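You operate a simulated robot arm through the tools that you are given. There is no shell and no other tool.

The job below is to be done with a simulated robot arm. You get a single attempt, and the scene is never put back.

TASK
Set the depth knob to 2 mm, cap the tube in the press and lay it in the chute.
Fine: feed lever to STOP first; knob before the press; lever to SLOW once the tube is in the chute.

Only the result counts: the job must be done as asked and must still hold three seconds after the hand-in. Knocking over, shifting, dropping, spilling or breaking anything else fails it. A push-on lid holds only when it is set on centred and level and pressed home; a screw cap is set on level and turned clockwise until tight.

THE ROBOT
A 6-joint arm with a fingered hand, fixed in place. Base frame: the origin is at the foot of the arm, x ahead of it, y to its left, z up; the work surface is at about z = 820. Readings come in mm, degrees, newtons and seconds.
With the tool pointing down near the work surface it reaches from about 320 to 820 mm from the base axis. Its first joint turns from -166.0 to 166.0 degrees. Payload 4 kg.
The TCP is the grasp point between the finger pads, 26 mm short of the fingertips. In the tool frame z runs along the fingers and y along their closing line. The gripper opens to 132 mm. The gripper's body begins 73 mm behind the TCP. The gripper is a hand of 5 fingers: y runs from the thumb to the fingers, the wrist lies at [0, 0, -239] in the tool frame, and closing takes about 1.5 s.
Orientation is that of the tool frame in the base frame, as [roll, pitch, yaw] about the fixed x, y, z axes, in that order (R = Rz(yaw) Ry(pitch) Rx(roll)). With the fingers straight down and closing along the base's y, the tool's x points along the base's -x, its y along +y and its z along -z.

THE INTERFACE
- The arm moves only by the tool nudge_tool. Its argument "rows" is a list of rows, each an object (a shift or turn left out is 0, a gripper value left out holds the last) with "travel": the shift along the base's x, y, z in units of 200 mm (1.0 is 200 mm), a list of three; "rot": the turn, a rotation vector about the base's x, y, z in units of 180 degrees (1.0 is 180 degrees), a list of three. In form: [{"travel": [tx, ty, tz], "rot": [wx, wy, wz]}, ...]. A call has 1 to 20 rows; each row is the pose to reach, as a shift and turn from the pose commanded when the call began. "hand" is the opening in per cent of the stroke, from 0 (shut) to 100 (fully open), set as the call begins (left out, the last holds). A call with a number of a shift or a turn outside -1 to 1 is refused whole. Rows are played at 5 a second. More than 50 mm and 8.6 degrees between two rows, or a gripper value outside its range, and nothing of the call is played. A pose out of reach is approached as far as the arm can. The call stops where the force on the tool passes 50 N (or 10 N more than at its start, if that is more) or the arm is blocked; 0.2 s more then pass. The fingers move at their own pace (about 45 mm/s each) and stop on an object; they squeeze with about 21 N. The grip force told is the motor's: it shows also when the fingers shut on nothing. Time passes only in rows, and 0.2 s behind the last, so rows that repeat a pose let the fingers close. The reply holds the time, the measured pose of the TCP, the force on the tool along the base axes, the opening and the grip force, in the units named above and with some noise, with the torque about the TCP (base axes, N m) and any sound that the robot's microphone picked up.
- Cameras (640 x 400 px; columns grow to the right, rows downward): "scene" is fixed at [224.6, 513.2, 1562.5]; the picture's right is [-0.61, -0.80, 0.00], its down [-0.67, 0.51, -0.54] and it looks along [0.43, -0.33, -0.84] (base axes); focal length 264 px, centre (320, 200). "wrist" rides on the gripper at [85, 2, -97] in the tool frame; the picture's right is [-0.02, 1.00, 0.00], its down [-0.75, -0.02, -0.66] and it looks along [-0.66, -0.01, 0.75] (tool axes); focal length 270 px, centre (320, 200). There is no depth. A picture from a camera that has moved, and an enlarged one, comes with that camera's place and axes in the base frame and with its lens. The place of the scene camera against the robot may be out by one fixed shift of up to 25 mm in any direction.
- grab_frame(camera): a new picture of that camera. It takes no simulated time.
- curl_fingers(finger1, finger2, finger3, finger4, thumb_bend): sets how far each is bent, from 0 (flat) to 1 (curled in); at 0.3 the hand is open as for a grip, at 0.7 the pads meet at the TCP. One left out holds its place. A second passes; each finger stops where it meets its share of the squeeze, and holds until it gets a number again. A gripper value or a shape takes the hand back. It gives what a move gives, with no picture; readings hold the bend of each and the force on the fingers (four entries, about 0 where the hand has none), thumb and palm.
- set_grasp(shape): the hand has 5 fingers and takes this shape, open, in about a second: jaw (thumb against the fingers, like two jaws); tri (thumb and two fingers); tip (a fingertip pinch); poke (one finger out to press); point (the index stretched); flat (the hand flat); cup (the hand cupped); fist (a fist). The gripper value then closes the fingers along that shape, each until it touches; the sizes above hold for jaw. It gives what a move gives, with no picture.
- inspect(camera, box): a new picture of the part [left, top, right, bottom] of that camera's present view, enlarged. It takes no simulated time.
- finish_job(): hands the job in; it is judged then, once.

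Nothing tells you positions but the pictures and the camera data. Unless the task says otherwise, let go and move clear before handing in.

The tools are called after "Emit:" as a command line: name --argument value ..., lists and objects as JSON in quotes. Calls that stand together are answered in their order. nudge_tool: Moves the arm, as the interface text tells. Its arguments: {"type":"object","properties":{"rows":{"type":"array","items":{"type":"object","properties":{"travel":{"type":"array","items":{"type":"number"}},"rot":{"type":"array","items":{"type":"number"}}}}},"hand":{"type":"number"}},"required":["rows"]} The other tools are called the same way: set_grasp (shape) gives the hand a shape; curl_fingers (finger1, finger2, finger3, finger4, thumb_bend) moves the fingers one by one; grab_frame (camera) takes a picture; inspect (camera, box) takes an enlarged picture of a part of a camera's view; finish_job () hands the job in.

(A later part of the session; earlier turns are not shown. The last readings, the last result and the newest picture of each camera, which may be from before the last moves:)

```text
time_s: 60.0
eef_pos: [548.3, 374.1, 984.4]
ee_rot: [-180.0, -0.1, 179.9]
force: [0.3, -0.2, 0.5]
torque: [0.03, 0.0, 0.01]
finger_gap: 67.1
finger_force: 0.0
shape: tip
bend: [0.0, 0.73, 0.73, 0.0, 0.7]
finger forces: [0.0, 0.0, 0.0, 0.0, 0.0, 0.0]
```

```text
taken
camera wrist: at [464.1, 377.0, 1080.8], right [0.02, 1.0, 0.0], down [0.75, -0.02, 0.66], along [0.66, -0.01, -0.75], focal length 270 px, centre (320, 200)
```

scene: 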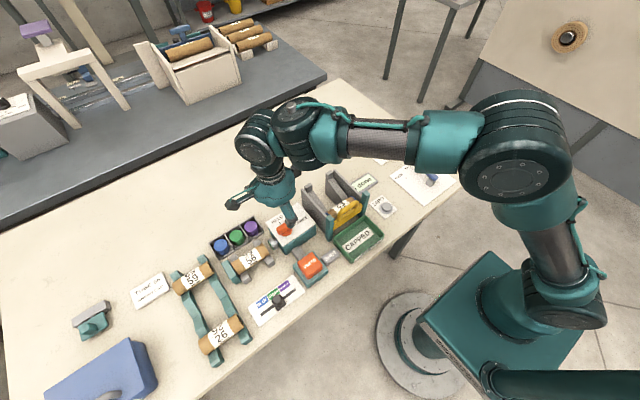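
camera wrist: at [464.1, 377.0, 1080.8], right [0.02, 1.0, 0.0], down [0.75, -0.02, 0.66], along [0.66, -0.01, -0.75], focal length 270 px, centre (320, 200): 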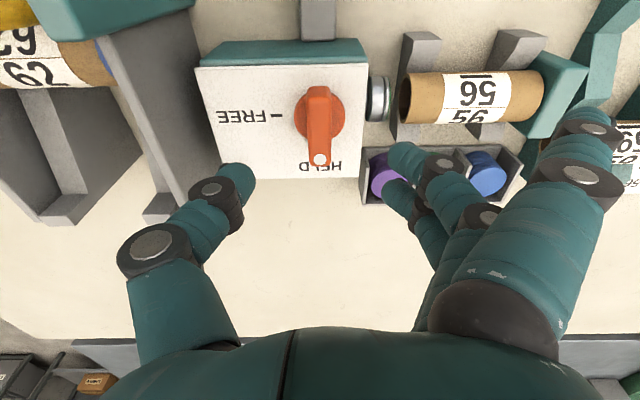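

Emit:
nudge_tool --rows '[{"travel": [0, 0, -0.15]}, {"travel": [0, 0, -0.27]}, {"travel": [0, 0, -0.27]}]'

Emit:
nudge_tool --rows '[{"travel": [0, 0, 0]}, {"travel": [0, 0, 0]}, {"travel": [0, 0, 0]}, {"travel": [0, 0, 0]}, {"travel": [0, 0, 0]}, {"travel": [0, 0, 0]}]' --hand 0

Emit:
grab_frame --camera "wrist"

```text
time_s: 60.8
eef_pos: [547.1, 375.7, 930.1]
ee_rot: [180.0, -0.1, 180.0]
force: [-0.3, -0.5, -0.2]
torque: [0.01, 0.03, -0.02]
finger_gap: 66.7
finger_force: 0.1
shape: tip
bend: [0.0, 0.73, 0.73, 0.0, 0.7]
finger forces: [0.0, 0.1, 0.0, 0.0, 0.0, 0.0]
```

```text
time_s: 62.2
eef_pos: [547.5, 373.1, 930.5]
ee_rot: [-179.9, 0.0, 180.0]
force: [0.2, 0.5, -3.2]
torque: [0.08, 0.01, 0.03]
finger_gap: 11.3
finger_force: 21.0
shape: tip
bend: [0.25, 0.72, 0.72, 0.25, 0.7]
finger forces: [0.0, 9.4, 9.6, 0.0, 17.8, 0.0]
```

```text
taken
camera wrist: at [463.8, 376.7, 1027.0], right [0.02, 1.0, 0.0], down [0.75, -0.02, 0.66], along [0.66, -0.01, -0.75], focal length 270 px, centre (320, 200)
```

wrist: 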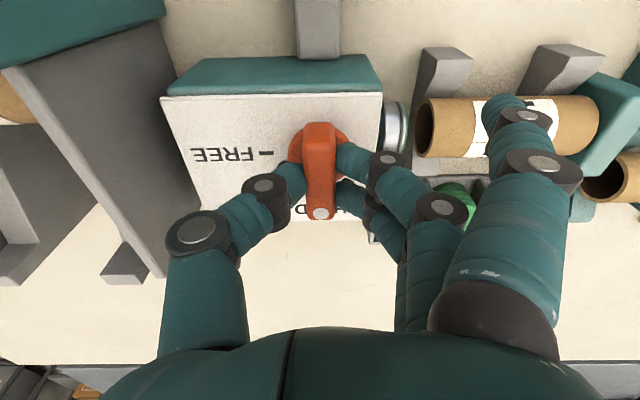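

Emit:
nudge_tool --rows '[{"rot": [0, 0, -0.0417]}, {"rot": [0, 0, -0.0833]}, {"rot": [0, 0, -0.125]}, {"rot": [0, 0, -0.1667]}, {"rot": [0, 0, -0.2083]}, {"rot": [0, 0, -0.25]}, {"rot": [0, 0, -0.2917]}, {"rot": [0, 0, -0.3333]}, {"rot": [0, 0, -0.375]}, {"rot": [0, 0, -0.4167]}, {"rot": [0, 0, -0.4583]}, {"rot": [0, 0, -0.5]}, {"rot": [0, 0, -0.5]}]'

Emit:
grab_frame --camera "wrist"

```text
time_s: 65.0
eef_pos: [548.0, 375.7, 931.4]
ee_rot: [179.9, -0.1, 89.9]
force: [1.9, 5.7, 4.3]
torque: [0.08, -0.12, -0.02]
finger_gap: 10.8
finger_force: 21.0
shape: tip
bend: [0.26, 0.72, 0.72, 0.26, 0.7]
finger forces: [0.1, 10.6, 10.3, 0.1, 19.2, 0.1]
```

```text
taken
camera wrist: at [550.8, 459.7, 1026.6], right [1.0, -0.02, 0.0], down [-0.02, -0.75, 0.66], along [-0.01, -0.66, -0.75], focal length 270 px, centre (320, 200)
```

wrist: 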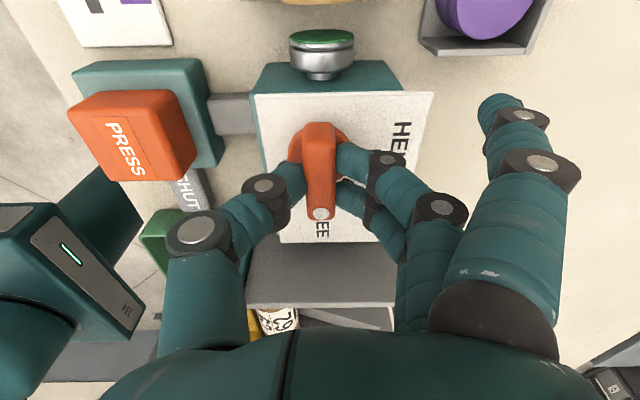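

The handle is back at FREE with hardly any side force. I'll release, rise and return over the PRESS button.

Emit:
nudge_tool --rows '[{"travel": [0, 0, 0]}, {"travel": [0, 0, 0]}, {"travel": [0, 0, 0]}, {"travel": [0, 0, 0.2]}, {"travel": [0, 0, 0.4]}, {"travel": [0, 0, 0.55]}, {"travel": [-0.05, 0, 0.55], "rot": [0, 0, 0.0417]}, {"travel": [-0.1, 0, 0.55], "rot": [0, 0, 0.0833]}, {"travel": [-0.15, 0, 0.55], "rot": [0, 0, 0.125]}, {"travel": [-0.2, 0, 0.55], "rot": [0, 0, 0.1667]}, {"travel": [-0.25, 0, 0.55], "rot": [0, 0, 0.2083]}, {"travel": [-0.3, 0, 0.55], "rot": [0, 0, 0.25]}, {"travel": [-0.35, 0, 0.55], "rot": [0, 0, 0.2917]}, {"travel": [-0.4, 0.0, 0.55], "rot": [0, 0, 0.3333]}, {"travel": [-0.45, 0.01, 0.55], "rot": [0, 0, 0.375]}, {"travel": [-0.5, 0.01, 0.55], "rot": [0, 0, 0.4167]}, {"travel": [-0.55, 0.015, 0.55], "rot": [0, 0, 0.4583]}, {"travel": [-0.585, 0.015, 0.55], "rot": [0, 0, 0.5]}, {"travel": [-0.585, 0.015, 0.55], "rot": [0, 0, 0.5]}]' --hand 60

Emit:
set_grasp --shape "jaw"

Emit:
inspect --camera "wrist" --box '[180, 0, 480, 240]'

```text
time_s: 69.0
eef_pos: [429.6, 377.5, 1038.8]
ee_rot: [179.9, -0.1, -180.0]
force: [1.0, 0.1, 0.4]
torque: [0.02, 0.02, 0.0]
finger_gap: 78.8
finger_force: 0.2
shape: tip
bend: [0.0, 0.71, 0.71, 0.0, 0.69]
finger forces: [0.0, 0.0, 0.0, 0.1, 0.0, 0.0]
```

```text
time_s: 69.9
eef_pos: [430.1, 376.8, 1040.3]
ee_rot: [180.0, -0.1, 179.9]
force: [0.4, 0.9, 0.3]
torque: [-0.01, 0.05, -0.05]
finger_gap: 131.9
finger_force: 0.0
shape: jaw
bend: [0.3, 0.3, 0.3, 0.3, 0.3]
finger forces: [0.0, 0.0, 0.0, 0.0, 0.0, 0.0]
```

```text
1.67 times, centred on (330, 120) of wrist
camera zoom: at [347.0, 380.0, 1136.2], right [0.02, 1.0, 0.0], down [0.75, -0.02, 0.66], along [0.66, -0.01, -0.75], focal length 450 px, centre (303, 333)
```

zoom: 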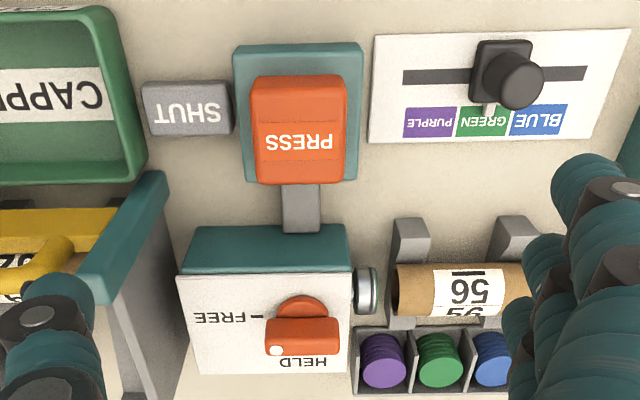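

Handle is at FREE. I'll close the jaw and press the button to about 35 N, as before, and hold.

Emit:
nudge_tool --rows '[{"travel": [0, 0, 0]}, {"travel": [0, 0, 0]}, {"travel": [0, 0, 0]}, {"travel": [0, 0, 0]}, {"travel": [0, 0, -0.1]}, {"travel": [0, 0, -0.3]}, {"travel": [0, 0, -0.5]}, {"travel": [0, 0, -0.6]}, {"travel": [0, 0, -0.6]}]' --hand 0

Emit:
nudge_tool --rows '[{"travel": [0, 0, -0.03]}, {"travel": [0, 0, -0.04]}, {"travel": [0, 0, -0.05]}, {"travel": [0, 0, -0.06]}, {"travel": [0, 0, -0.065]}, {"travel": [0, 0, -0.07]}, {"travel": [0, 0, -0.07]}, {"travel": [0, 0, -0.07]}, {"travel": [0, 0, -0.07]}, {"travel": [0, 0, -0.07]}]'

Emit:
inspect --camera "scene" --box '[220, 200, 340, 295]'

```text
time_s: 71.9
eef_pos: [431.1, 376.9, 921.6]
ee_rot: [-179.9, -0.2, 179.9]
force: [0.8, -0.4, -0.2]
torque: [-0.03, -0.05, 0.04]
finger_gap: 0.1
finger_force: 21.2
shape: jaw
bend: [0.66, 0.61, 0.61, 0.66, 0.66]
finger forces: [0.0, 0.0, 0.1, 0.0, 0.0, 0.0]
```

```text
time_s: 74.1
eef_pos: [431.1, 378.2, 908.2]
ee_rot: [180.0, -0.1, 179.9]
force: [-1.3, 0.9, 3.5]
torque: [0.07, 0.01, 0.02]
finger_gap: 0.1
finger_force: 20.9
shape: jaw
bend: [0.66, 0.61, 0.61, 0.66, 0.66]
finger forces: [0.0, 0.1, 0.1, 0.0, 0.1, 0.0]
```

```text
4.21 times, centred on (280, 248) of scene
camera zoom: at [224.6, 513.2, 1562.5], right [-0.61, -0.8, 0.0], down [-0.67, 0.51, -0.54], along [0.43, -0.33, -0.84], focal length 1113 px, centre (488, 0)
```

zoom: 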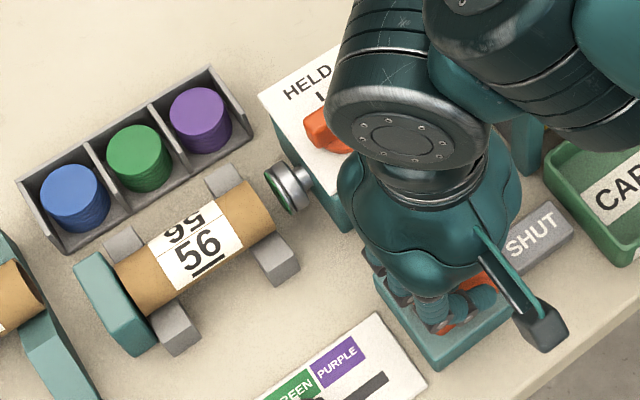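

Emit:
nudge_tool --rows '[{"travel": [0, 0, -0.005]}, {"travel": [0, 0, -0.01]}, {"travel": [0, 0, -0.01]}, {"travel": [0, 0, -0.01]}]'

Emit:
inspect --camera "scene" --box '[220, 200, 340, 295]'

Emit:
nudge_tool --rows '[{"travel": [0, 0, -0.005]}, {"travel": [0, 0, -0.005]}, {"travel": [0, 0, -0.005]}, {"travel": [0, 0, -0.005]}]'

Emit:
inspect --camera "scene" --box '[220, 200, 340, 295]'

```text
time_s: 75.1
eef_pos: [431.0, 377.8, 904.9]
ee_rot: [-179.9, -0.2, 179.9]
force: [0.3, -0.8, 4.1]
torque: [-0.06, 0.0, 0.01]
finger_gap: 0.1
finger_force: 20.5
shape: jaw
bend: [0.66, 0.61, 0.61, 0.66, 0.66]
finger forces: [0.1, 0.0, 0.0, 0.0, 0.0, 0.0]
```

```text
4.21 times, centred on (280, 248) of scene
camera zoom: at [224.6, 513.2, 1562.5], right [-0.61, -0.8, 0.0], down [-0.67, 0.51, -0.54], along [0.43, -0.33, -0.84], focal length 1113 px, centre (488, 0)
```

zoom: 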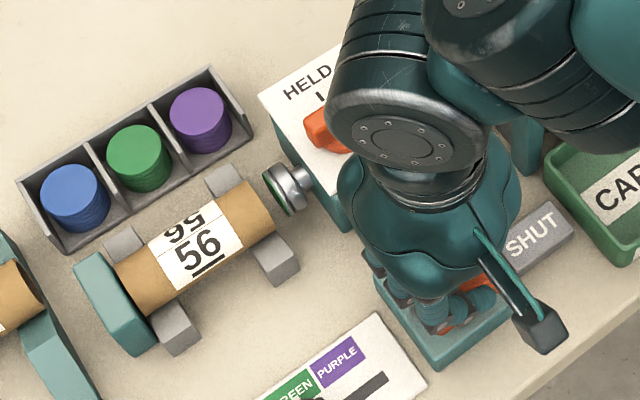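

```text
time_s: 76.1
eef_pos: [430.7, 377.1, 904.3]
ee_rot: [180.0, -0.1, 179.8]
force: [0.6, -1.2, 4.6]
torque: [-0.05, -0.03, 0.02]
finger_gap: 0.0
finger_force: 21.3
shape: jaw
bend: [0.66, 0.61, 0.61, 0.66, 0.66]
finger forces: [0.0, 0.0, 0.0, 0.0, 0.0, 0.1]
```

```text
4.21 times, centred on (280, 248) of scene
camera zoom: at [224.6, 513.2, 1562.5], right [-0.61, -0.8, 0.0], down [-0.67, 0.51, -0.54], along [0.43, -0.33, -0.84], focal length 1113 px, centre (488, 0)
```

zoom: 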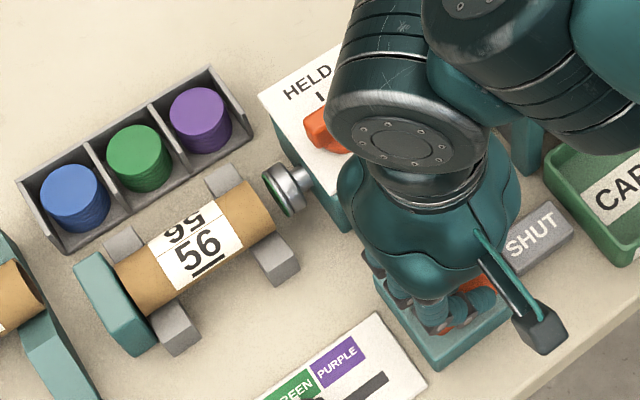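

With the handle at FREE the button moves softly (4 N) and the ram advances with it, so HELD was simply a ram lock. I'll keep pressing slowly and watch the ram go to the tube.

Emit:
nudge_tool --rows '[{"travel": [0, 0, -0.01]}, {"travel": [0, 0, -0.02]}, {"travel": [0, 0, -0.03]}, {"travel": [0, 0, -0.04]}, {"travel": [0, 0, -0.05]}, {"travel": [0, 0, -0.05]}]'

Emit:
inspect --camera "scene" --box '[220, 200, 340, 295]'

Emit:
grab_frame --camera "wrist"

```text
time_s: 77.5
eef_pos: [430.3, 377.5, 893.8]
ee_rot: [179.9, 0.0, 179.9]
force: [-1.3, -0.1, 6.6]
torque: [0.05, 0.04, -0.03]
finger_gap: 0.0
finger_force: 20.6
shape: jaw
bend: [0.66, 0.61, 0.61, 0.66, 0.66]
finger forces: [0.1, 0.0, 0.0, 0.1, 0.0, 0.0]
heard: click
```

```text
4.21 times, centred on (280, 248) of scene
camera zoom: at [224.6, 513.2, 1562.5], right [-0.61, -0.8, 0.0], down [-0.67, 0.51, -0.54], along [0.43, -0.33, -0.84], focal length 1113 px, centre (488, 0)
```

zoom: 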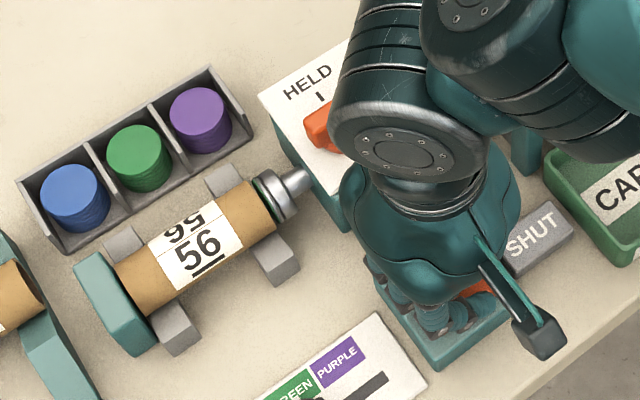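

```text
taken
camera wrist: at [347.3, 379.8, 989.6], right [0.02, 1.0, 0.0], down [0.75, -0.02, 0.66], along [0.66, -0.01, -0.75], focal length 270 px, centre (320, 200)
```

wrist: 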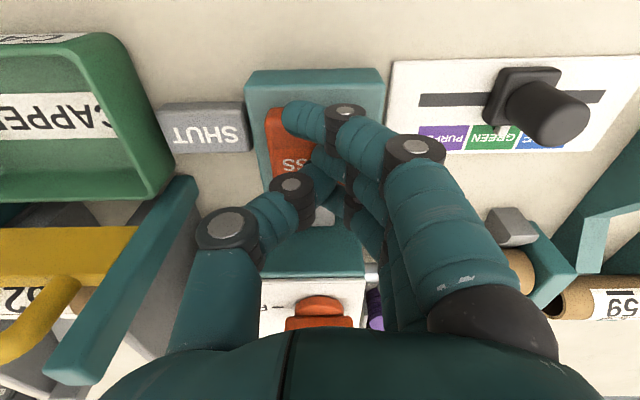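

A click was heard and the ram has reached the tube. I'll press gently on to the end of its stroke.

Emit:
nudge_tool --rows '[{"travel": [0, 0, -0.005]}, {"travel": [0, 0, -0.01]}, {"travel": [0, 0, -0.015]}, {"travel": [0, 0, -0.02]}, {"travel": [0, 0, -0.02]}]'

Emit:
inspect --camera "scene" --box '[220, 200, 340, 295]'

```text
time_s: 78.7
eef_pos: [431.3, 376.5, 889.8]
ee_rot: [180.0, -0.1, 179.9]
force: [-1.3, 2.5, 8.3]
torque: [0.09, 0.04, 0.06]
finger_gap: 0.1
finger_force: 21.0
shape: jaw
bend: [0.66, 0.61, 0.61, 0.66, 0.66]
finger forces: [0.0, 0.0, 0.0, 0.0, 0.0, 0.0]
```

```text
4.21 times, centred on (280, 248) of scene
camera zoom: at [224.6, 513.2, 1562.5], right [-0.61, -0.8, 0.0], down [-0.67, 0.51, -0.54], along [0.43, -0.33, -0.84], focal length 1113 px, centre (488, 0)
```

zoom: 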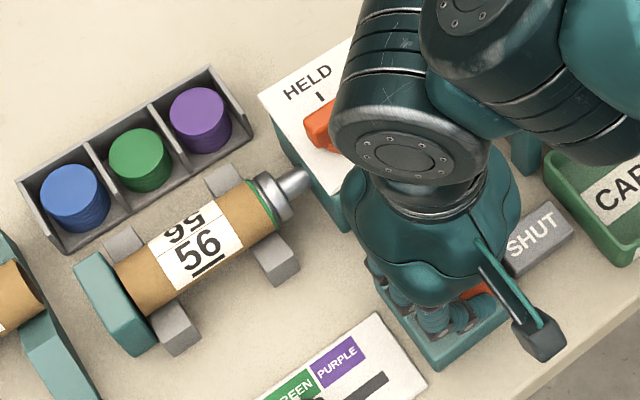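

Emit:
nudge_tool --rows '[{"travel": [0, 0, -0.005]}, {"travel": [0, 0, -0.01]}, {"travel": [0, 0, -0.015]}, {"travel": [0, 0, -0.02]}, {"travel": [0, 0, -0.02]}]'

Emit:
inspect --camera "scene" --box '[220, 200, 340, 295]'

```text
time_s: 79.9
eef_pos: [430.0, 377.0, 887.1]
ee_rot: [180.0, -0.1, 179.8]
force: [-3.3, 0.5, 10.9]
torque: [0.03, 0.07, -0.01]
finger_gap: 0.1
finger_force: 21.1
shape: jaw
bend: [0.66, 0.62, 0.62, 0.66, 0.66]
finger forces: [0.0, 0.0, 0.1, 0.1, 0.0, 0.1]
```

```text
4.21 times, centred on (280, 248) of scene
camera zoom: at [224.6, 513.2, 1562.5], right [-0.61, -0.8, 0.0], down [-0.67, 0.51, -0.54], along [0.43, -0.33, -0.84], focal length 1113 px, centre (488, 0)
```

zoom: 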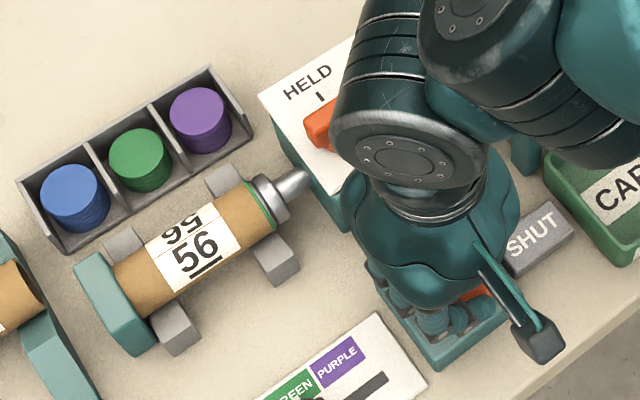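

Emit:
nudge_tool --rows '[{"travel": [0, 0, -0.005]}, {"travel": [0, 0, -0.01]}, {"travel": [0, 0, -0.015]}, {"travel": [0, 0, -0.02]}, {"travel": [0, 0, -0.02]}]'

Emit:
inspect --camera "scene" --box '[220, 200, 340, 295]'

Emit:
inspect --camera "wrist" --box '[220, 30, 400, 220]'

```text
time_s: 81.0
eef_pos: [431.3, 378.4, 885.6]
ee_rot: [179.8, 0.2, -179.9]
force: [-2.6, -2.2, 15.7]
torque: [0.01, 0.11, 0.01]
finger_gap: 0.0
finger_force: 21.2
shape: jaw
bend: [0.66, 0.64, 0.63, 0.66, 0.67]
finger forces: [0.0, 0.1, 0.0, 0.0, 0.0, 0.0]
stopped in row 5: the force on the tool passed its limit at 52 N (the readings are from after the stop); the commanded pose is now the measured one
```

```text
4.21 times, centred on (280, 248) of scene
camera zoom: at [224.6, 513.2, 1562.5], right [-0.61, -0.8, 0.0], down [-0.67, 0.51, -0.54], along [0.43, -0.33, -0.84], focal length 1113 px, centre (488, 0)
```

zoom: 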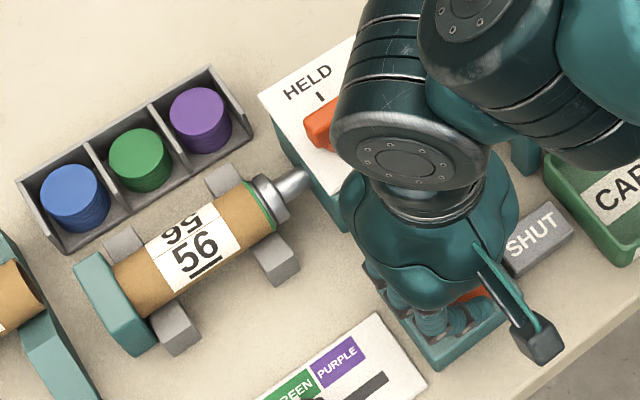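

```text
2.11 times, centred on (310, 125) of wrist
camera zoom: at [347.6, 380.6, 980.7], right [0.02, 1.0, 0.01], down [0.75, -0.02, 0.66], along [0.66, -0.01, -0.75], focal length 569 px, centre (341, 358)
```

zoom: 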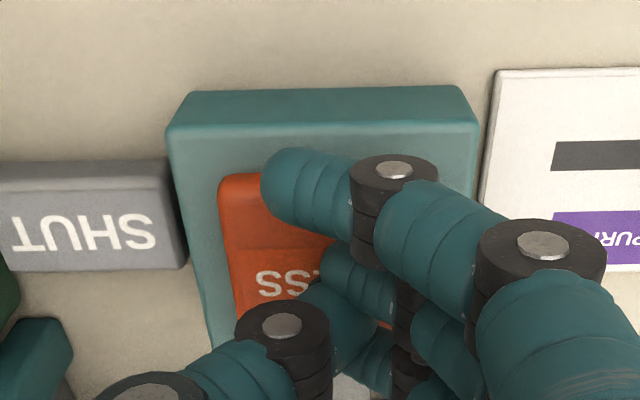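

The button has bottomed out and the tube's end shows a green rim. I'll lift off and check the capped tube and the returned ram.

Emit:
nudge_tool --rows '[{"travel": [0, 0, 0.05]}, {"travel": [0, 0, 0.1]}, {"travel": [0, 0, 0.15]}, {"travel": [0, 0, 0.3]}, {"travel": [0, 0, 0.5]}, {"travel": [0, 0, 0.7]}, {"travel": [0.2, 0, 0.8]}, {"travel": [0.4, 0, 0.8]}, {"travel": [0.58, 0, 0.8]}, {"travel": [0.58, 0, 0.8]}]'

Emit:
grab_frame --camera "wrist"

Emit:
inspect --camera "wrist" --box '[300, 0, 540, 150]'

Emit:
inspect --camera "scene" --box '[200, 160, 420, 300]'

```text
time_s: 83.2
eef_pos: [548.4, 379.1, 1043.2]
ee_rot: [179.8, 0.2, -180.0]
force: [0.5, 0.1, 0.4]
torque: [-0.01, 0.0, -0.02]
finger_gap: 0.0
finger_force: 21.0
shape: jaw
bend: [0.66, 0.61, 0.61, 0.66, 0.67]
finger forces: [0.0, 0.1, 0.0, 0.1, 0.0, 0.0]
```

```text
taken
camera wrist: at [464.8, 380.7, 1138.8], right [0.02, 1.0, 0.0], down [0.75, -0.02, 0.66], along [0.66, -0.01, -0.75], focal length 270 px, centre (320, 200)
```

wrist: 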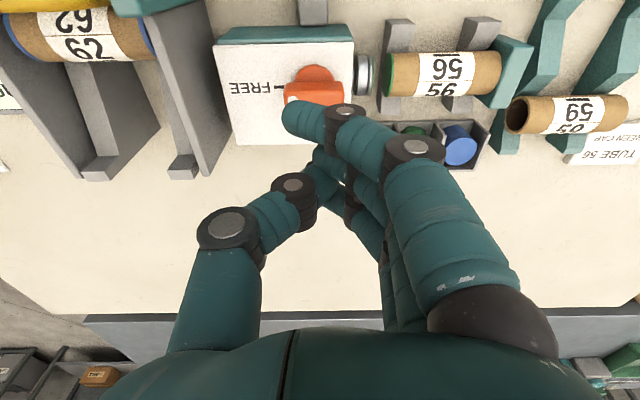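

```text
2.67 times, centred on (420, 75) of wrist
camera zoom: at [464.8, 380.7, 1138.8], right [0.02, 1.0, 0.0], down [0.75, -0.02, 0.66], along [0.66, -0.01, -0.75], focal length 721 px, centre (53, 533)
```

zoom: 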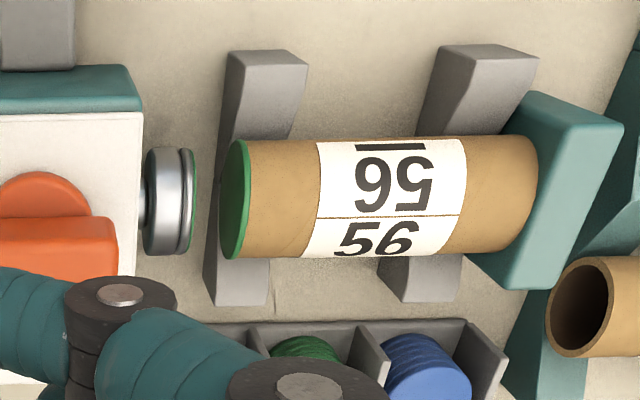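

```text
2.86 times, centred on (310, 230) of scene
camera zoom: at [224.6, 513.2, 1562.5], right [-0.61, -0.8, 0.0], down [-0.67, 0.51, -0.54], along [0.43, -0.33, -0.84], focal length 755 px, centre (349, 114)
```

zoom: 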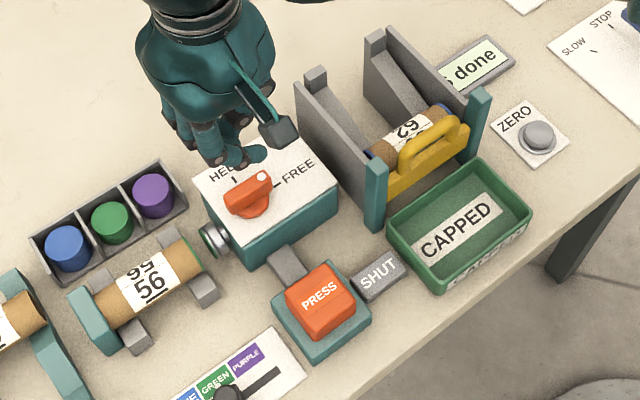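

The tube now carries a green cap, seated flush. Before lifting it, I'll look at the chute and at tube 62 to see how a finished tube sits and looks.

Emit:
inspect --camera "wrist" --box '[0, 0, 220, 190]'

Emit:
inspect --camera "scene" --box '[290, 160, 390, 260]'

Emit:
inspect --camera "scene" --box '[150, 240, 290, 370]'

```text
2.11 times, centred on (110, 95) of wrist
camera zoom: at [464.8, 380.7, 1138.8], right [0.02, 1.0, 0.0], down [0.75, -0.02, 0.66], along [0.66, -0.01, -0.75], focal length 569 px, centre (762, 421)
```

zoom: 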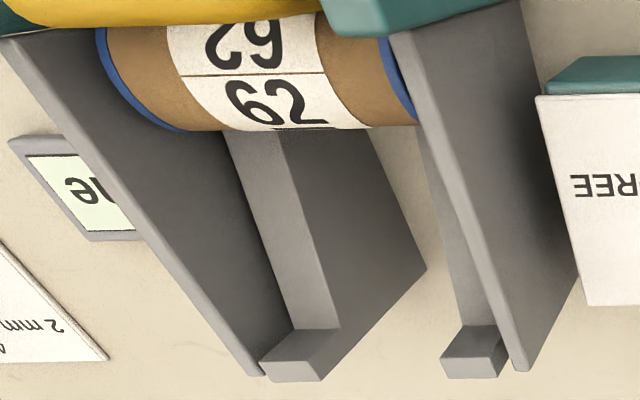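

```text
4.00 times, centred on (340, 210) of scene
camera zoom: at [224.6, 513.2, 1562.5], right [-0.61, -0.8, 0.0], down [-0.67, 0.51, -0.54], along [0.43, -0.33, -0.84], focal length 1057 px, centre (240, 160)
```

zoom: 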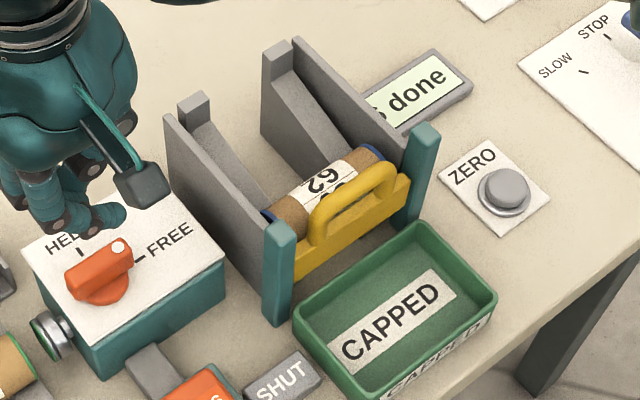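

```text
3.08 times, centred on (220, 305) of scene
camera zoom: at [224.6, 513.2, 1562.5], right [-0.61, -0.8, 0.0], down [-0.67, 0.51, -0.54], along [0.43, -0.33, -0.84], focal length 813 px, centre (628, -123)
```

zoom: 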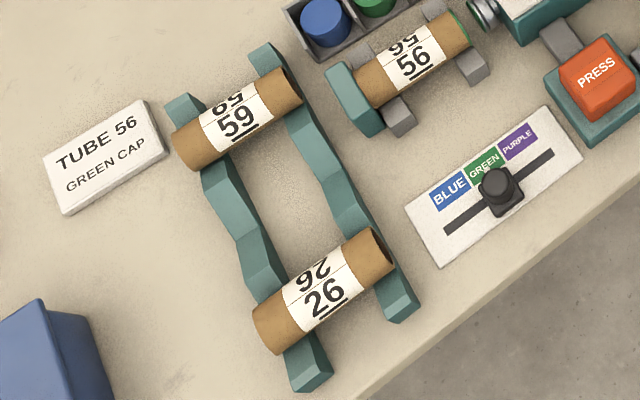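

Tube 56 lies along y from about y = 450 to 551, axis near x = 549, z = 855, roughly 39 mm across and 101 mm long. I'll look at the cradle more closely to plan a grip that clears its blocks.

Emit:
nudge_tool --rows '[{"travel": [-0.05, 0.15, 0], "rot": [-0.001, 0.001, 0]}, {"travel": [-0.1, 0.3, -0.05], "rot": [-0.001, 0.001, 0]}, {"travel": [-0.15, 0.45, -0.1], "rot": [-0.001, 0.001, 0]}, {"travel": [-0.24, 0.61, -0.16], "rot": [-0.001, 0.001, 0]}, {"travel": [-0.24, 0.61, -0.16], "rot": [-0.001, 0.001, 0]}]' --hand 100

Emit:
grab_frame --camera "wrist"

Emit:
inspect --camera "wrist" --box '[230, 40, 430, 220]'

```text
time_s: 84.4
eef_pos: [497.8, 502.6, 1011.4]
ee_rot: [179.9, -0.1, -180.0]
force: [0.4, 0.9, -0.1]
torque: [0.01, -0.03, 0.01]
finger_gap: 131.7
finger_force: 0.0
shape: jaw
bend: [0.3, 0.3, 0.3, 0.3, 0.3]
finger forces: [0.1, 0.1, 0.0, 0.1, 0.1, 0.0]
```

```text
taken
camera wrist: at [415.0, 504.4, 1107.3], right [0.02, 1.0, 0.0], down [0.75, -0.02, 0.66], along [0.66, -0.01, -0.75], focal length 270 px, centre (320, 200)
```

wrist: 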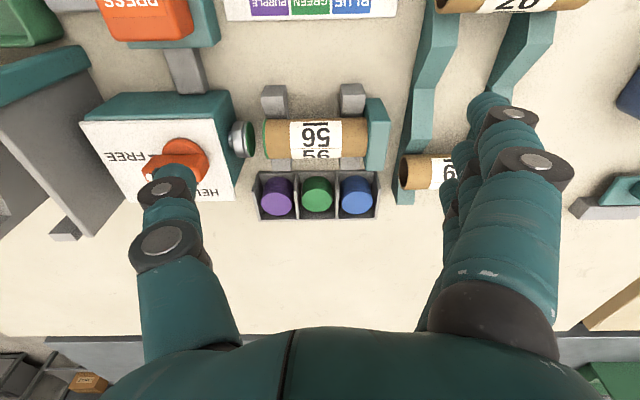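

```text
2.22 times, centred on (330, 130) of wrist
camera zoom: at [415.0, 504.4, 1107.3], right [0.02, 1.0, 0.0], down [0.75, -0.02, 0.66], along [0.66, -0.01, -0.75], focal length 601 px, centre (298, 356)
```

zoom: 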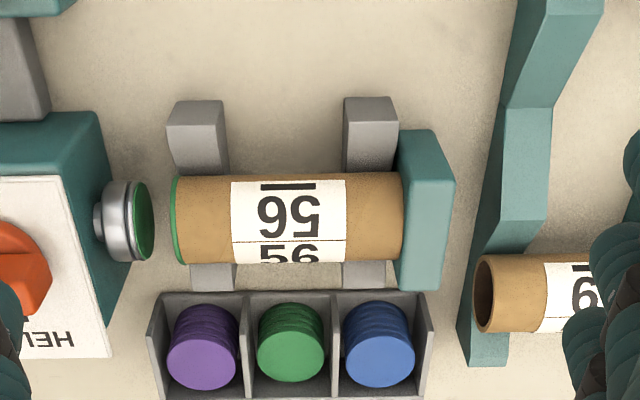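

The cradle's V-block arms reach about z = 854, with roughly 53 mm free between them, enough for a two-finger pinch. Before picking up I'll survey the chute closely to fix the laying position.

Emit:
nudge_tool --rows '[{"travel": [-0.05, -0.2, 0.05]}, {"travel": [-0.1, -0.4, 0.1]}, {"travel": [-0.13, -0.6, 0.18]}, {"travel": [-0.16, -0.8, 0.25]}, {"travel": [-0.2, -1.0, 0.25]}, {"travel": [-0.2, -1.0, 0.25]}]'

Emit:
nudge_tool --rows '[{"travel": [-0.03, -0.15, 0]}, {"travel": [-0.06, -0.3, 0]}, {"travel": [-0.08, -0.44, 0]}, {"travel": [-0.08, -0.44, 0]}]'

Emit:
grab_frame --camera "wrist"

Emit:
inspect --camera "wrist" --box '[220, 0, 430, 200]'

```text
time_s: 85.8
eef_pos: [460.5, 298.9, 1062.3]
ee_rot: [-179.9, -0.1, 180.0]
force: [-0.5, -0.1, 0.4]
torque: [0.02, 0.02, -0.02]
finger_gap: 131.9
finger_force: 0.1
shape: jaw
bend: [0.3, 0.3, 0.3, 0.3, 0.3]
finger forces: [0.0, 0.0, 0.1, 0.0, 0.0, 0.1]
```

```text
time_s: 86.8
eef_pos: [444.8, 210.0, 1062.6]
ee_rot: [179.9, -0.1, 180.0]
force: [-0.3, 0.3, 0.3]
torque: [0.01, 0.03, -0.02]
finger_gap: 132.2
finger_force: 0.1
shape: jaw
bend: [0.3, 0.3, 0.3, 0.3, 0.3]
finger forces: [0.1, 0.1, 0.0, 0.1, 0.0, 0.0]
```

```text
taken
camera wrist: at [360.1, 213.5, 1158.1], right [0.02, 1.0, 0.0], down [0.75, -0.02, 0.66], along [0.66, -0.01, -0.75], focal length 270 px, centre (320, 200)
```

wrist: 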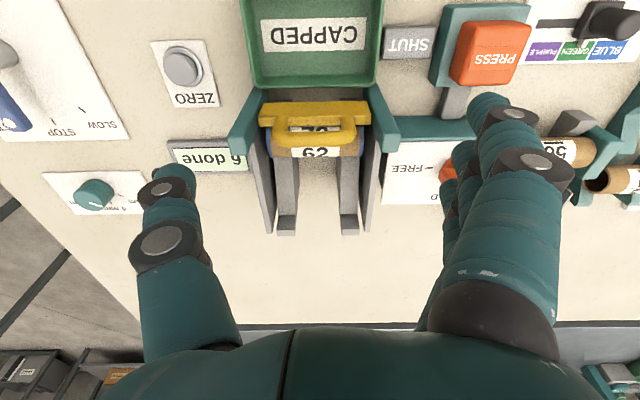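

```text
2.00 times, centred on (325, 100) of wrist
camera zoom: at [360.1, 213.5, 1158.1], right [0.02, 1.0, 0.0], down [0.75, -0.02, 0.66], along [0.66, -0.01, -0.75], focal length 541 px, centre (310, 400)
```

zoom: 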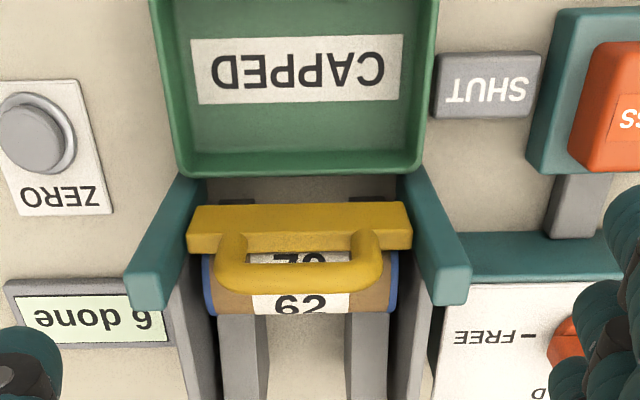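

The display now reads "6 done", so the press counted once. I'll look closer at the rails and walls of the chute from here.

Emit:
inspect --camera "wrist" --box '[240, 90, 400, 245]'

Emit:
inspect --camera "scene" --box '[290, 160, 390, 250]'

```text
2.58 times, centred on (320, 168) of wrist
camera zoom: at [360.1, 213.5, 1158.1], right [0.02, 1.0, 0.0], down [0.75, -0.02, 0.66], along [0.66, -0.01, -0.75], focal length 698 px, centre (320, 284)
```

zoom: 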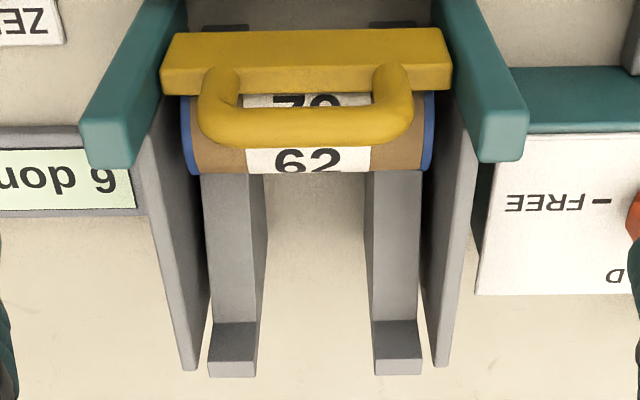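

```text
4.44 times, centred on (340, 205) of scene
camera zoom: at [224.6, 513.2, 1562.5], right [-0.61, -0.8, 0.0], down [-0.67, 0.51, -0.54], along [0.43, -0.33, -0.84], focal length 1175 px, centre (231, 178)
```

zoom: 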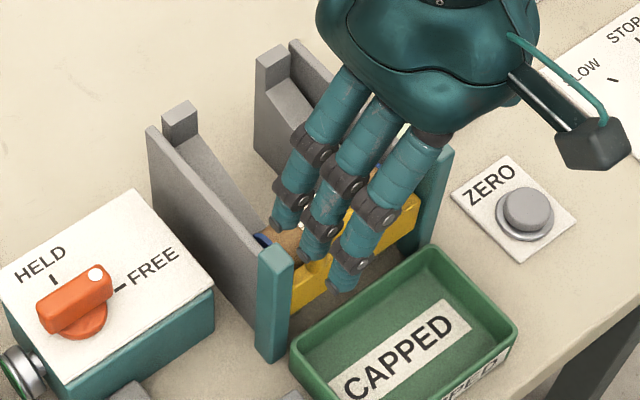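

Now the chute is clear: rails at about z = 882–892 rising gently to +x with end blocks at x ≈ 622, wall tops at z ≈ 915, centre y ≈ 207, tube 62 at x ≈ 500. I'll go back to the cradle in the tip shape with the fingers turned to the -x side, clear of the cap tray.

Emit:
set_grasp --shape "tip"

Emit:
nudge_tool --rows '[{"travel": [0.06, 0.17, 0], "rot": [0, 0, 0.04]}, {"travel": [0.12, 0.34, 0], "rot": [0, 0, 0.08]}, {"travel": [0.18, 0.51, 0], "rot": [0, 0, 0.12]}, {"travel": [0.24, 0.68, 0], "rot": [0, 0, 0.16]}, {"travel": [0.3, 0.85, 0], "rot": [0, 0, 0.2]}, {"travel": [0.35, 1.0, 0], "rot": [0, 0, 0.24]}, {"travel": [0.35, 1.0, 0], "rot": [0, 0, 0.25]}]' --hand 50

Emit:
nudge_tool --rows '[{"travel": [0.03, 0.08, 0], "rot": [0, 0, 0.04]}, {"travel": [0.06, 0.16, 0], "rot": [0, 0, 0.08]}, {"travel": [0.09, 0.24, -0.05], "rot": [0, 0, 0.12]}, {"travel": [0.12, 0.32, -0.15], "rot": [0, 0, 0.16]}, {"travel": [0.14, 0.4, -0.25], "rot": [0, 0, 0.2]}, {"travel": [0.15, 0.44, -0.35], "rot": [0, 0, 0.24]}, {"travel": [0.15, 0.44, -0.35], "rot": [0, 0, 0.25]}, {"travel": [0.15, 0.44, -0.35], "rot": [0, 0, 0.25]}]'

Emit:
grab_frame --camera "wrist"

Emit:
grab_frame --camera "scene"

```text
time_s: 87.7
eef_pos: [443.6, 211.5, 1063.4]
ee_rot: [179.9, -0.1, -180.0]
force: [-0.4, -0.2, 0.2]
torque: [0.01, -0.02, 0.0]
finger_gap: 132.2
finger_force: 0.0
shape: tip
bend: [0.0, 0.3, 0.3, 0.0, 0.3]
finger forces: [0.0, 0.1, 0.0, 0.0, 0.0, 0.0]
```

```text
time_s: 89.3
eef_pos: [512.6, 412.7, 1061.9]
ee_rot: [-179.9, 0.0, -134.9]
force: [0.2, -0.8, 0.6]
torque: [-0.02, 0.02, 0.02]
finger_gap: 66.5
finger_force: 0.1
shape: tip
bend: [0.0, 0.73, 0.73, 0.0, 0.7]
finger forces: [0.1, 0.0, 0.1, 0.0, 0.0, 0.0]
```

```text
time_s: 91.1
eef_pos: [543.9, 501.0, 992.7]
ee_rot: [-179.9, -0.1, -90.0]
force: [-0.4, -0.7, -0.3]
torque: [0.01, 0.01, -0.04]
finger_gap: 66.8
finger_force: 0.0
shape: tip
bend: [0.0, 0.73, 0.73, 0.0, 0.7]
finger forces: [0.1, 0.1, 0.0, 0.1, 0.0, 0.0]
```

```text
taken
camera wrist: at [542.9, 417.0, 1087.9], right [-1.0, 0.02, 0.0], down [0.02, 0.75, 0.66], along [0.01, 0.66, -0.75], focal length 270 px, centre (320, 200)
```

wrist: 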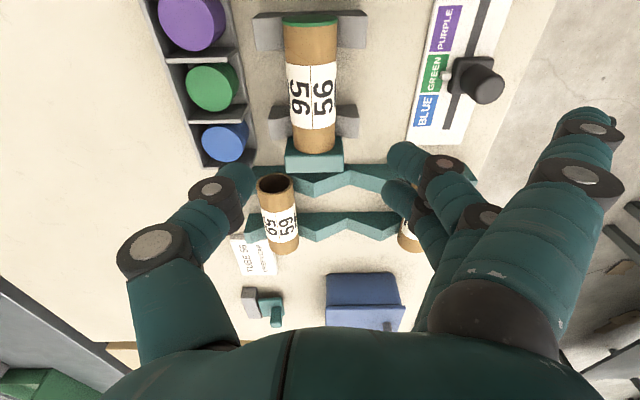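

```text
taken
```

scene: 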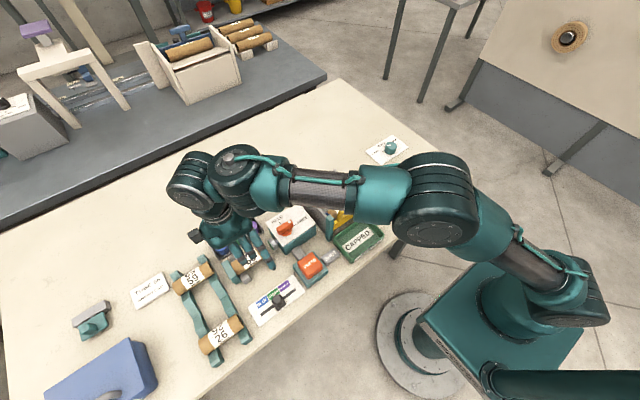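

Emit:
inspect --camera "wrist" --box '[230, 0, 410, 180]'

```text
2.22 times, centred on (320, 90) of wrist
camera zoom: at [542.9, 417.0, 1087.9], right [-1.0, 0.02, 0.0], down [0.02, 0.75, 0.66], along [0.01, 0.66, -0.75], focal length 601 px, centre (320, 444)
```

zoom: 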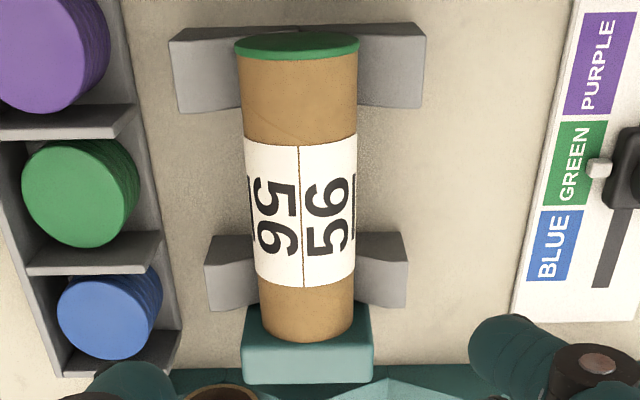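

The tube axis is at about x = 549.5 and the free space between the V-blocks is centred at y ≈ 497. I'll line up and descend in two stages.

Emit:
nudge_tool --rows '[{"travel": [0.028, -0.02, -0.1]}, {"travel": [0.028, -0.02, -0.25]}, {"travel": [0.028, -0.02, -0.36]}, {"travel": [0.028, -0.02, -0.36]}]'

Emit:
grab_frame --camera "wrist"

Emit:
inspect --camera "scene" --box '[180, 180, 330, 310]'

```text
time_s: 92.1
eef_pos: [550.1, 496.4, 920.1]
ee_rot: [-179.9, 0.0, -90.0]
force: [-0.7, 0.5, 0.9]
torque: [0.0, 0.01, 0.0]
finger_gap: 66.6
finger_force: 0.0
shape: tip
bend: [0.0, 0.73, 0.73, 0.0, 0.7]
finger forces: [0.1, 0.0, 0.0, 0.0, 0.0, 0.0]
```

```text
taken
camera wrist: at [549.2, 413.0, 1015.5], right [-1.0, 0.02, 0.0], down [0.02, 0.75, 0.66], along [0.01, 0.66, -0.75], focal length 270 px, centre (320, 200)
```

wrist: 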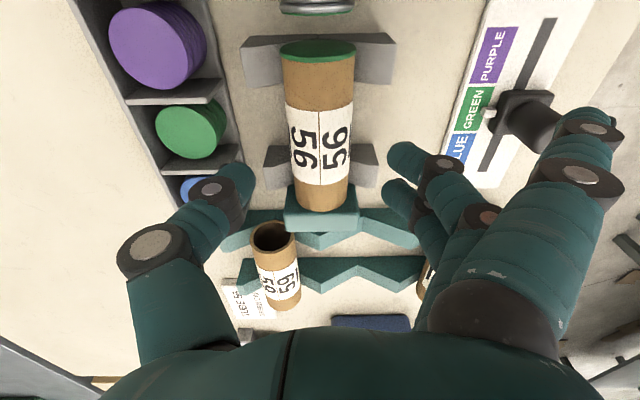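

```text
3.08 times, centred on (255, 245) of scene
camera zoom: at [224.6, 513.2, 1562.5], right [-0.61, -0.8, 0.0], down [-0.67, 0.51, -0.54], along [0.43, -0.33, -0.84], focal length 813 px, centre (520, 62)
```

zoom: 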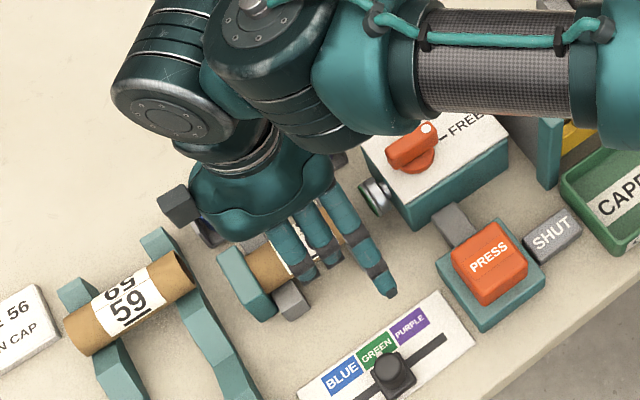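

Emit:
nudge_tool --rows '[{"travel": [0, 0, -0.08]}, {"travel": [0, 0, -0.15]}, {"travel": [0, 0, -0.2]}, {"travel": [0, 0, -0.2]}]'

Emit:
grab_frame --camera "wrist"

Emit:
inspect --camera "scene" --box '[200, 200, 330, 310]'

```text
time_s: 93.1
eef_pos: [550.4, 496.7, 880.2]
ee_rot: [179.8, -0.1, -90.0]
force: [1.1, -0.1, -0.3]
torque: [0.01, -0.02, 0.0]
finger_gap: 67.1
finger_force: 0.1
shape: tip
bend: [0.0, 0.73, 0.73, 0.0, 0.7]
finger forces: [0.0, 0.0, 0.0, 0.0, 0.0, 0.0]
```

```text
taken
camera wrist: at [548.7, 412.7, 975.5], right [-1.0, 0.02, 0.0], down [0.02, 0.75, 0.66], along [0.01, 0.66, -0.75], focal length 270 px, centre (320, 200)
```

wrist: 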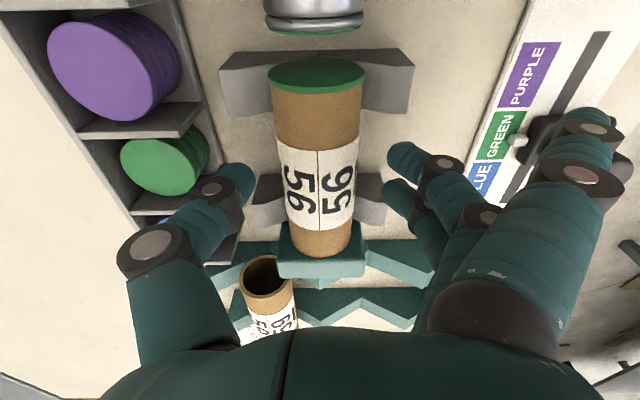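

```text
3.64 times, centred on (265, 255) of scene
camera zoom: at [224.6, 513.2, 1562.5], right [-0.61, -0.8, 0.0], down [-0.67, 0.51, -0.54], along [0.43, -0.33, -0.84], focal length 961 px, centre (520, 0)
```

zoom: 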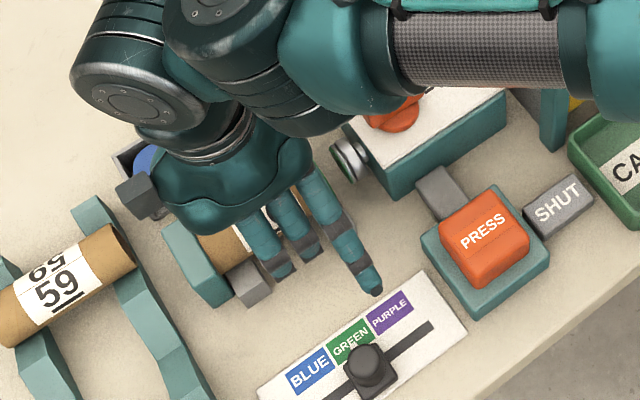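

Rechecking with these three views, the tube top is at z ≈ 874, so its axis is near 855, a little lower than I had assumed. I'll go down another 14 mm so the pads meet the tube near its axis, then close.

Emit:
nudge_tool --rows '[{"travel": [0, 0, -0.03]}, {"travel": [0, 0, -0.06]}, {"travel": [0, 0, -0.07]}, {"travel": [0, 0, -0.07]}]'

Emit:
nudge_tool --rows '[{"travel": [0, 0, 0]}, {"travel": [0, 0, 0]}, {"travel": [0, 0, 0]}, {"travel": [0, 0, 0]}, {"travel": [0, 0, 0]}, {"travel": [0, 0, 0]}]' --hand 0

Emit:
grab_frame --camera "wrist"

```text
time_s: 94.1
eef_pos: [548.8, 496.5, 865.8]
ee_rot: [-179.9, -0.1, -89.8]
force: [0.0, 1.1, 0.0]
torque: [-0.01, 0.03, 0.01]
finger_gap: 66.7
finger_force: 0.2
shape: tip
bend: [0.0, 0.73, 0.73, 0.0, 0.7]
finger forces: [0.0, 0.0, 0.0, 0.1, 0.0, 0.1]
```

```text
time_s: 95.5
eef_pos: [550.2, 495.9, 866.7]
ee_rot: [180.0, -0.1, -90.0]
force: [-0.1, 0.0, -0.2]
torque: [-0.02, 0.01, -0.01]
finger_gap: 32.6
finger_force: 20.7
shape: tip
bend: [0.26, 0.73, 0.73, 0.26, 0.71]
finger forces: [0.0, 9.1, 9.1, 0.0, 17.8, 0.0]
```

```text
taken
camera wrist: at [548.6, 412.8, 961.9], right [-1.0, 0.02, 0.0], down [0.02, 0.75, 0.66], along [0.01, 0.66, -0.75], focal length 270 px, centre (320, 200)
```

wrist: 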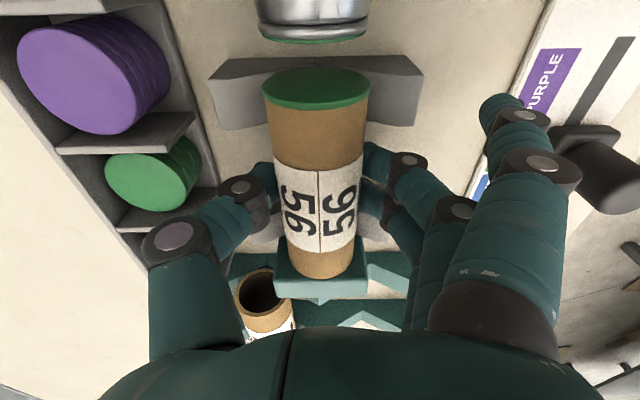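

The tube is held firmly and evenly. I'll lift it slowly straight up.

Emit:
nudge_tool --rows '[{"travel": [0, 0, 0.03]}, {"travel": [0, 0, 0.07]}, {"travel": [0, 0, 0.12]}, {"travel": [0, 0, 0.2]}, {"travel": [0, 0, 0.3]}, {"travel": [0, 0, 0.3]}]'

Emit:
grab_frame --camera "wrist"

Emit:
inspect --camera "scene" --box '[180, 180, 330, 310]'

```text
time_s: 96.9
eef_pos: [548.6, 495.5, 926.4]
ee_rot: [179.8, -0.1, -90.0]
force: [0.4, -0.6, -0.4]
torque: [0.0, 0.0, 0.02]
finger_gap: 32.8
finger_force: 20.7
shape: tip
bend: [0.26, 0.73, 0.73, 0.26, 0.71]
finger forces: [0.0, 9.1, 9.1, 0.0, 17.7, 0.1]
```

```text
taken
camera wrist: at [548.0, 411.9, 1021.8], right [-1.0, 0.02, 0.0], down [0.02, 0.75, 0.66], along [0.01, 0.66, -0.75], focal length 270 px, centre (320, 200)
```

wrist: 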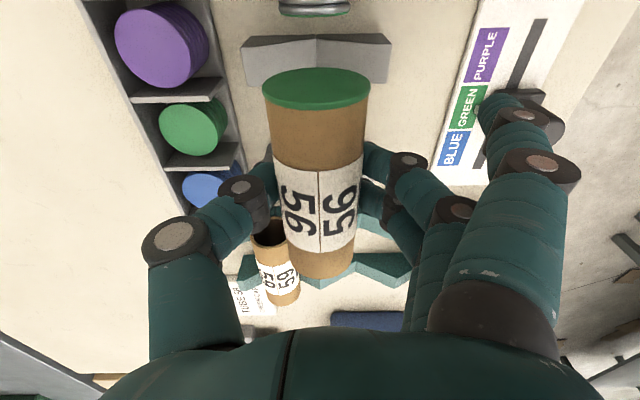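

```text
3.08 times, centred on (255, 245) of scene
camera zoom: at [224.6, 513.2, 1562.5], right [-0.61, -0.8, 0.0], down [-0.67, 0.51, -0.54], along [0.43, -0.33, -0.84], focal length 813 px, centre (520, 62)
```

zoom: 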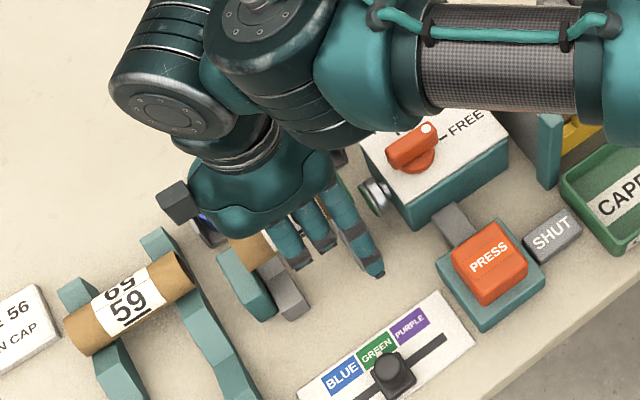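

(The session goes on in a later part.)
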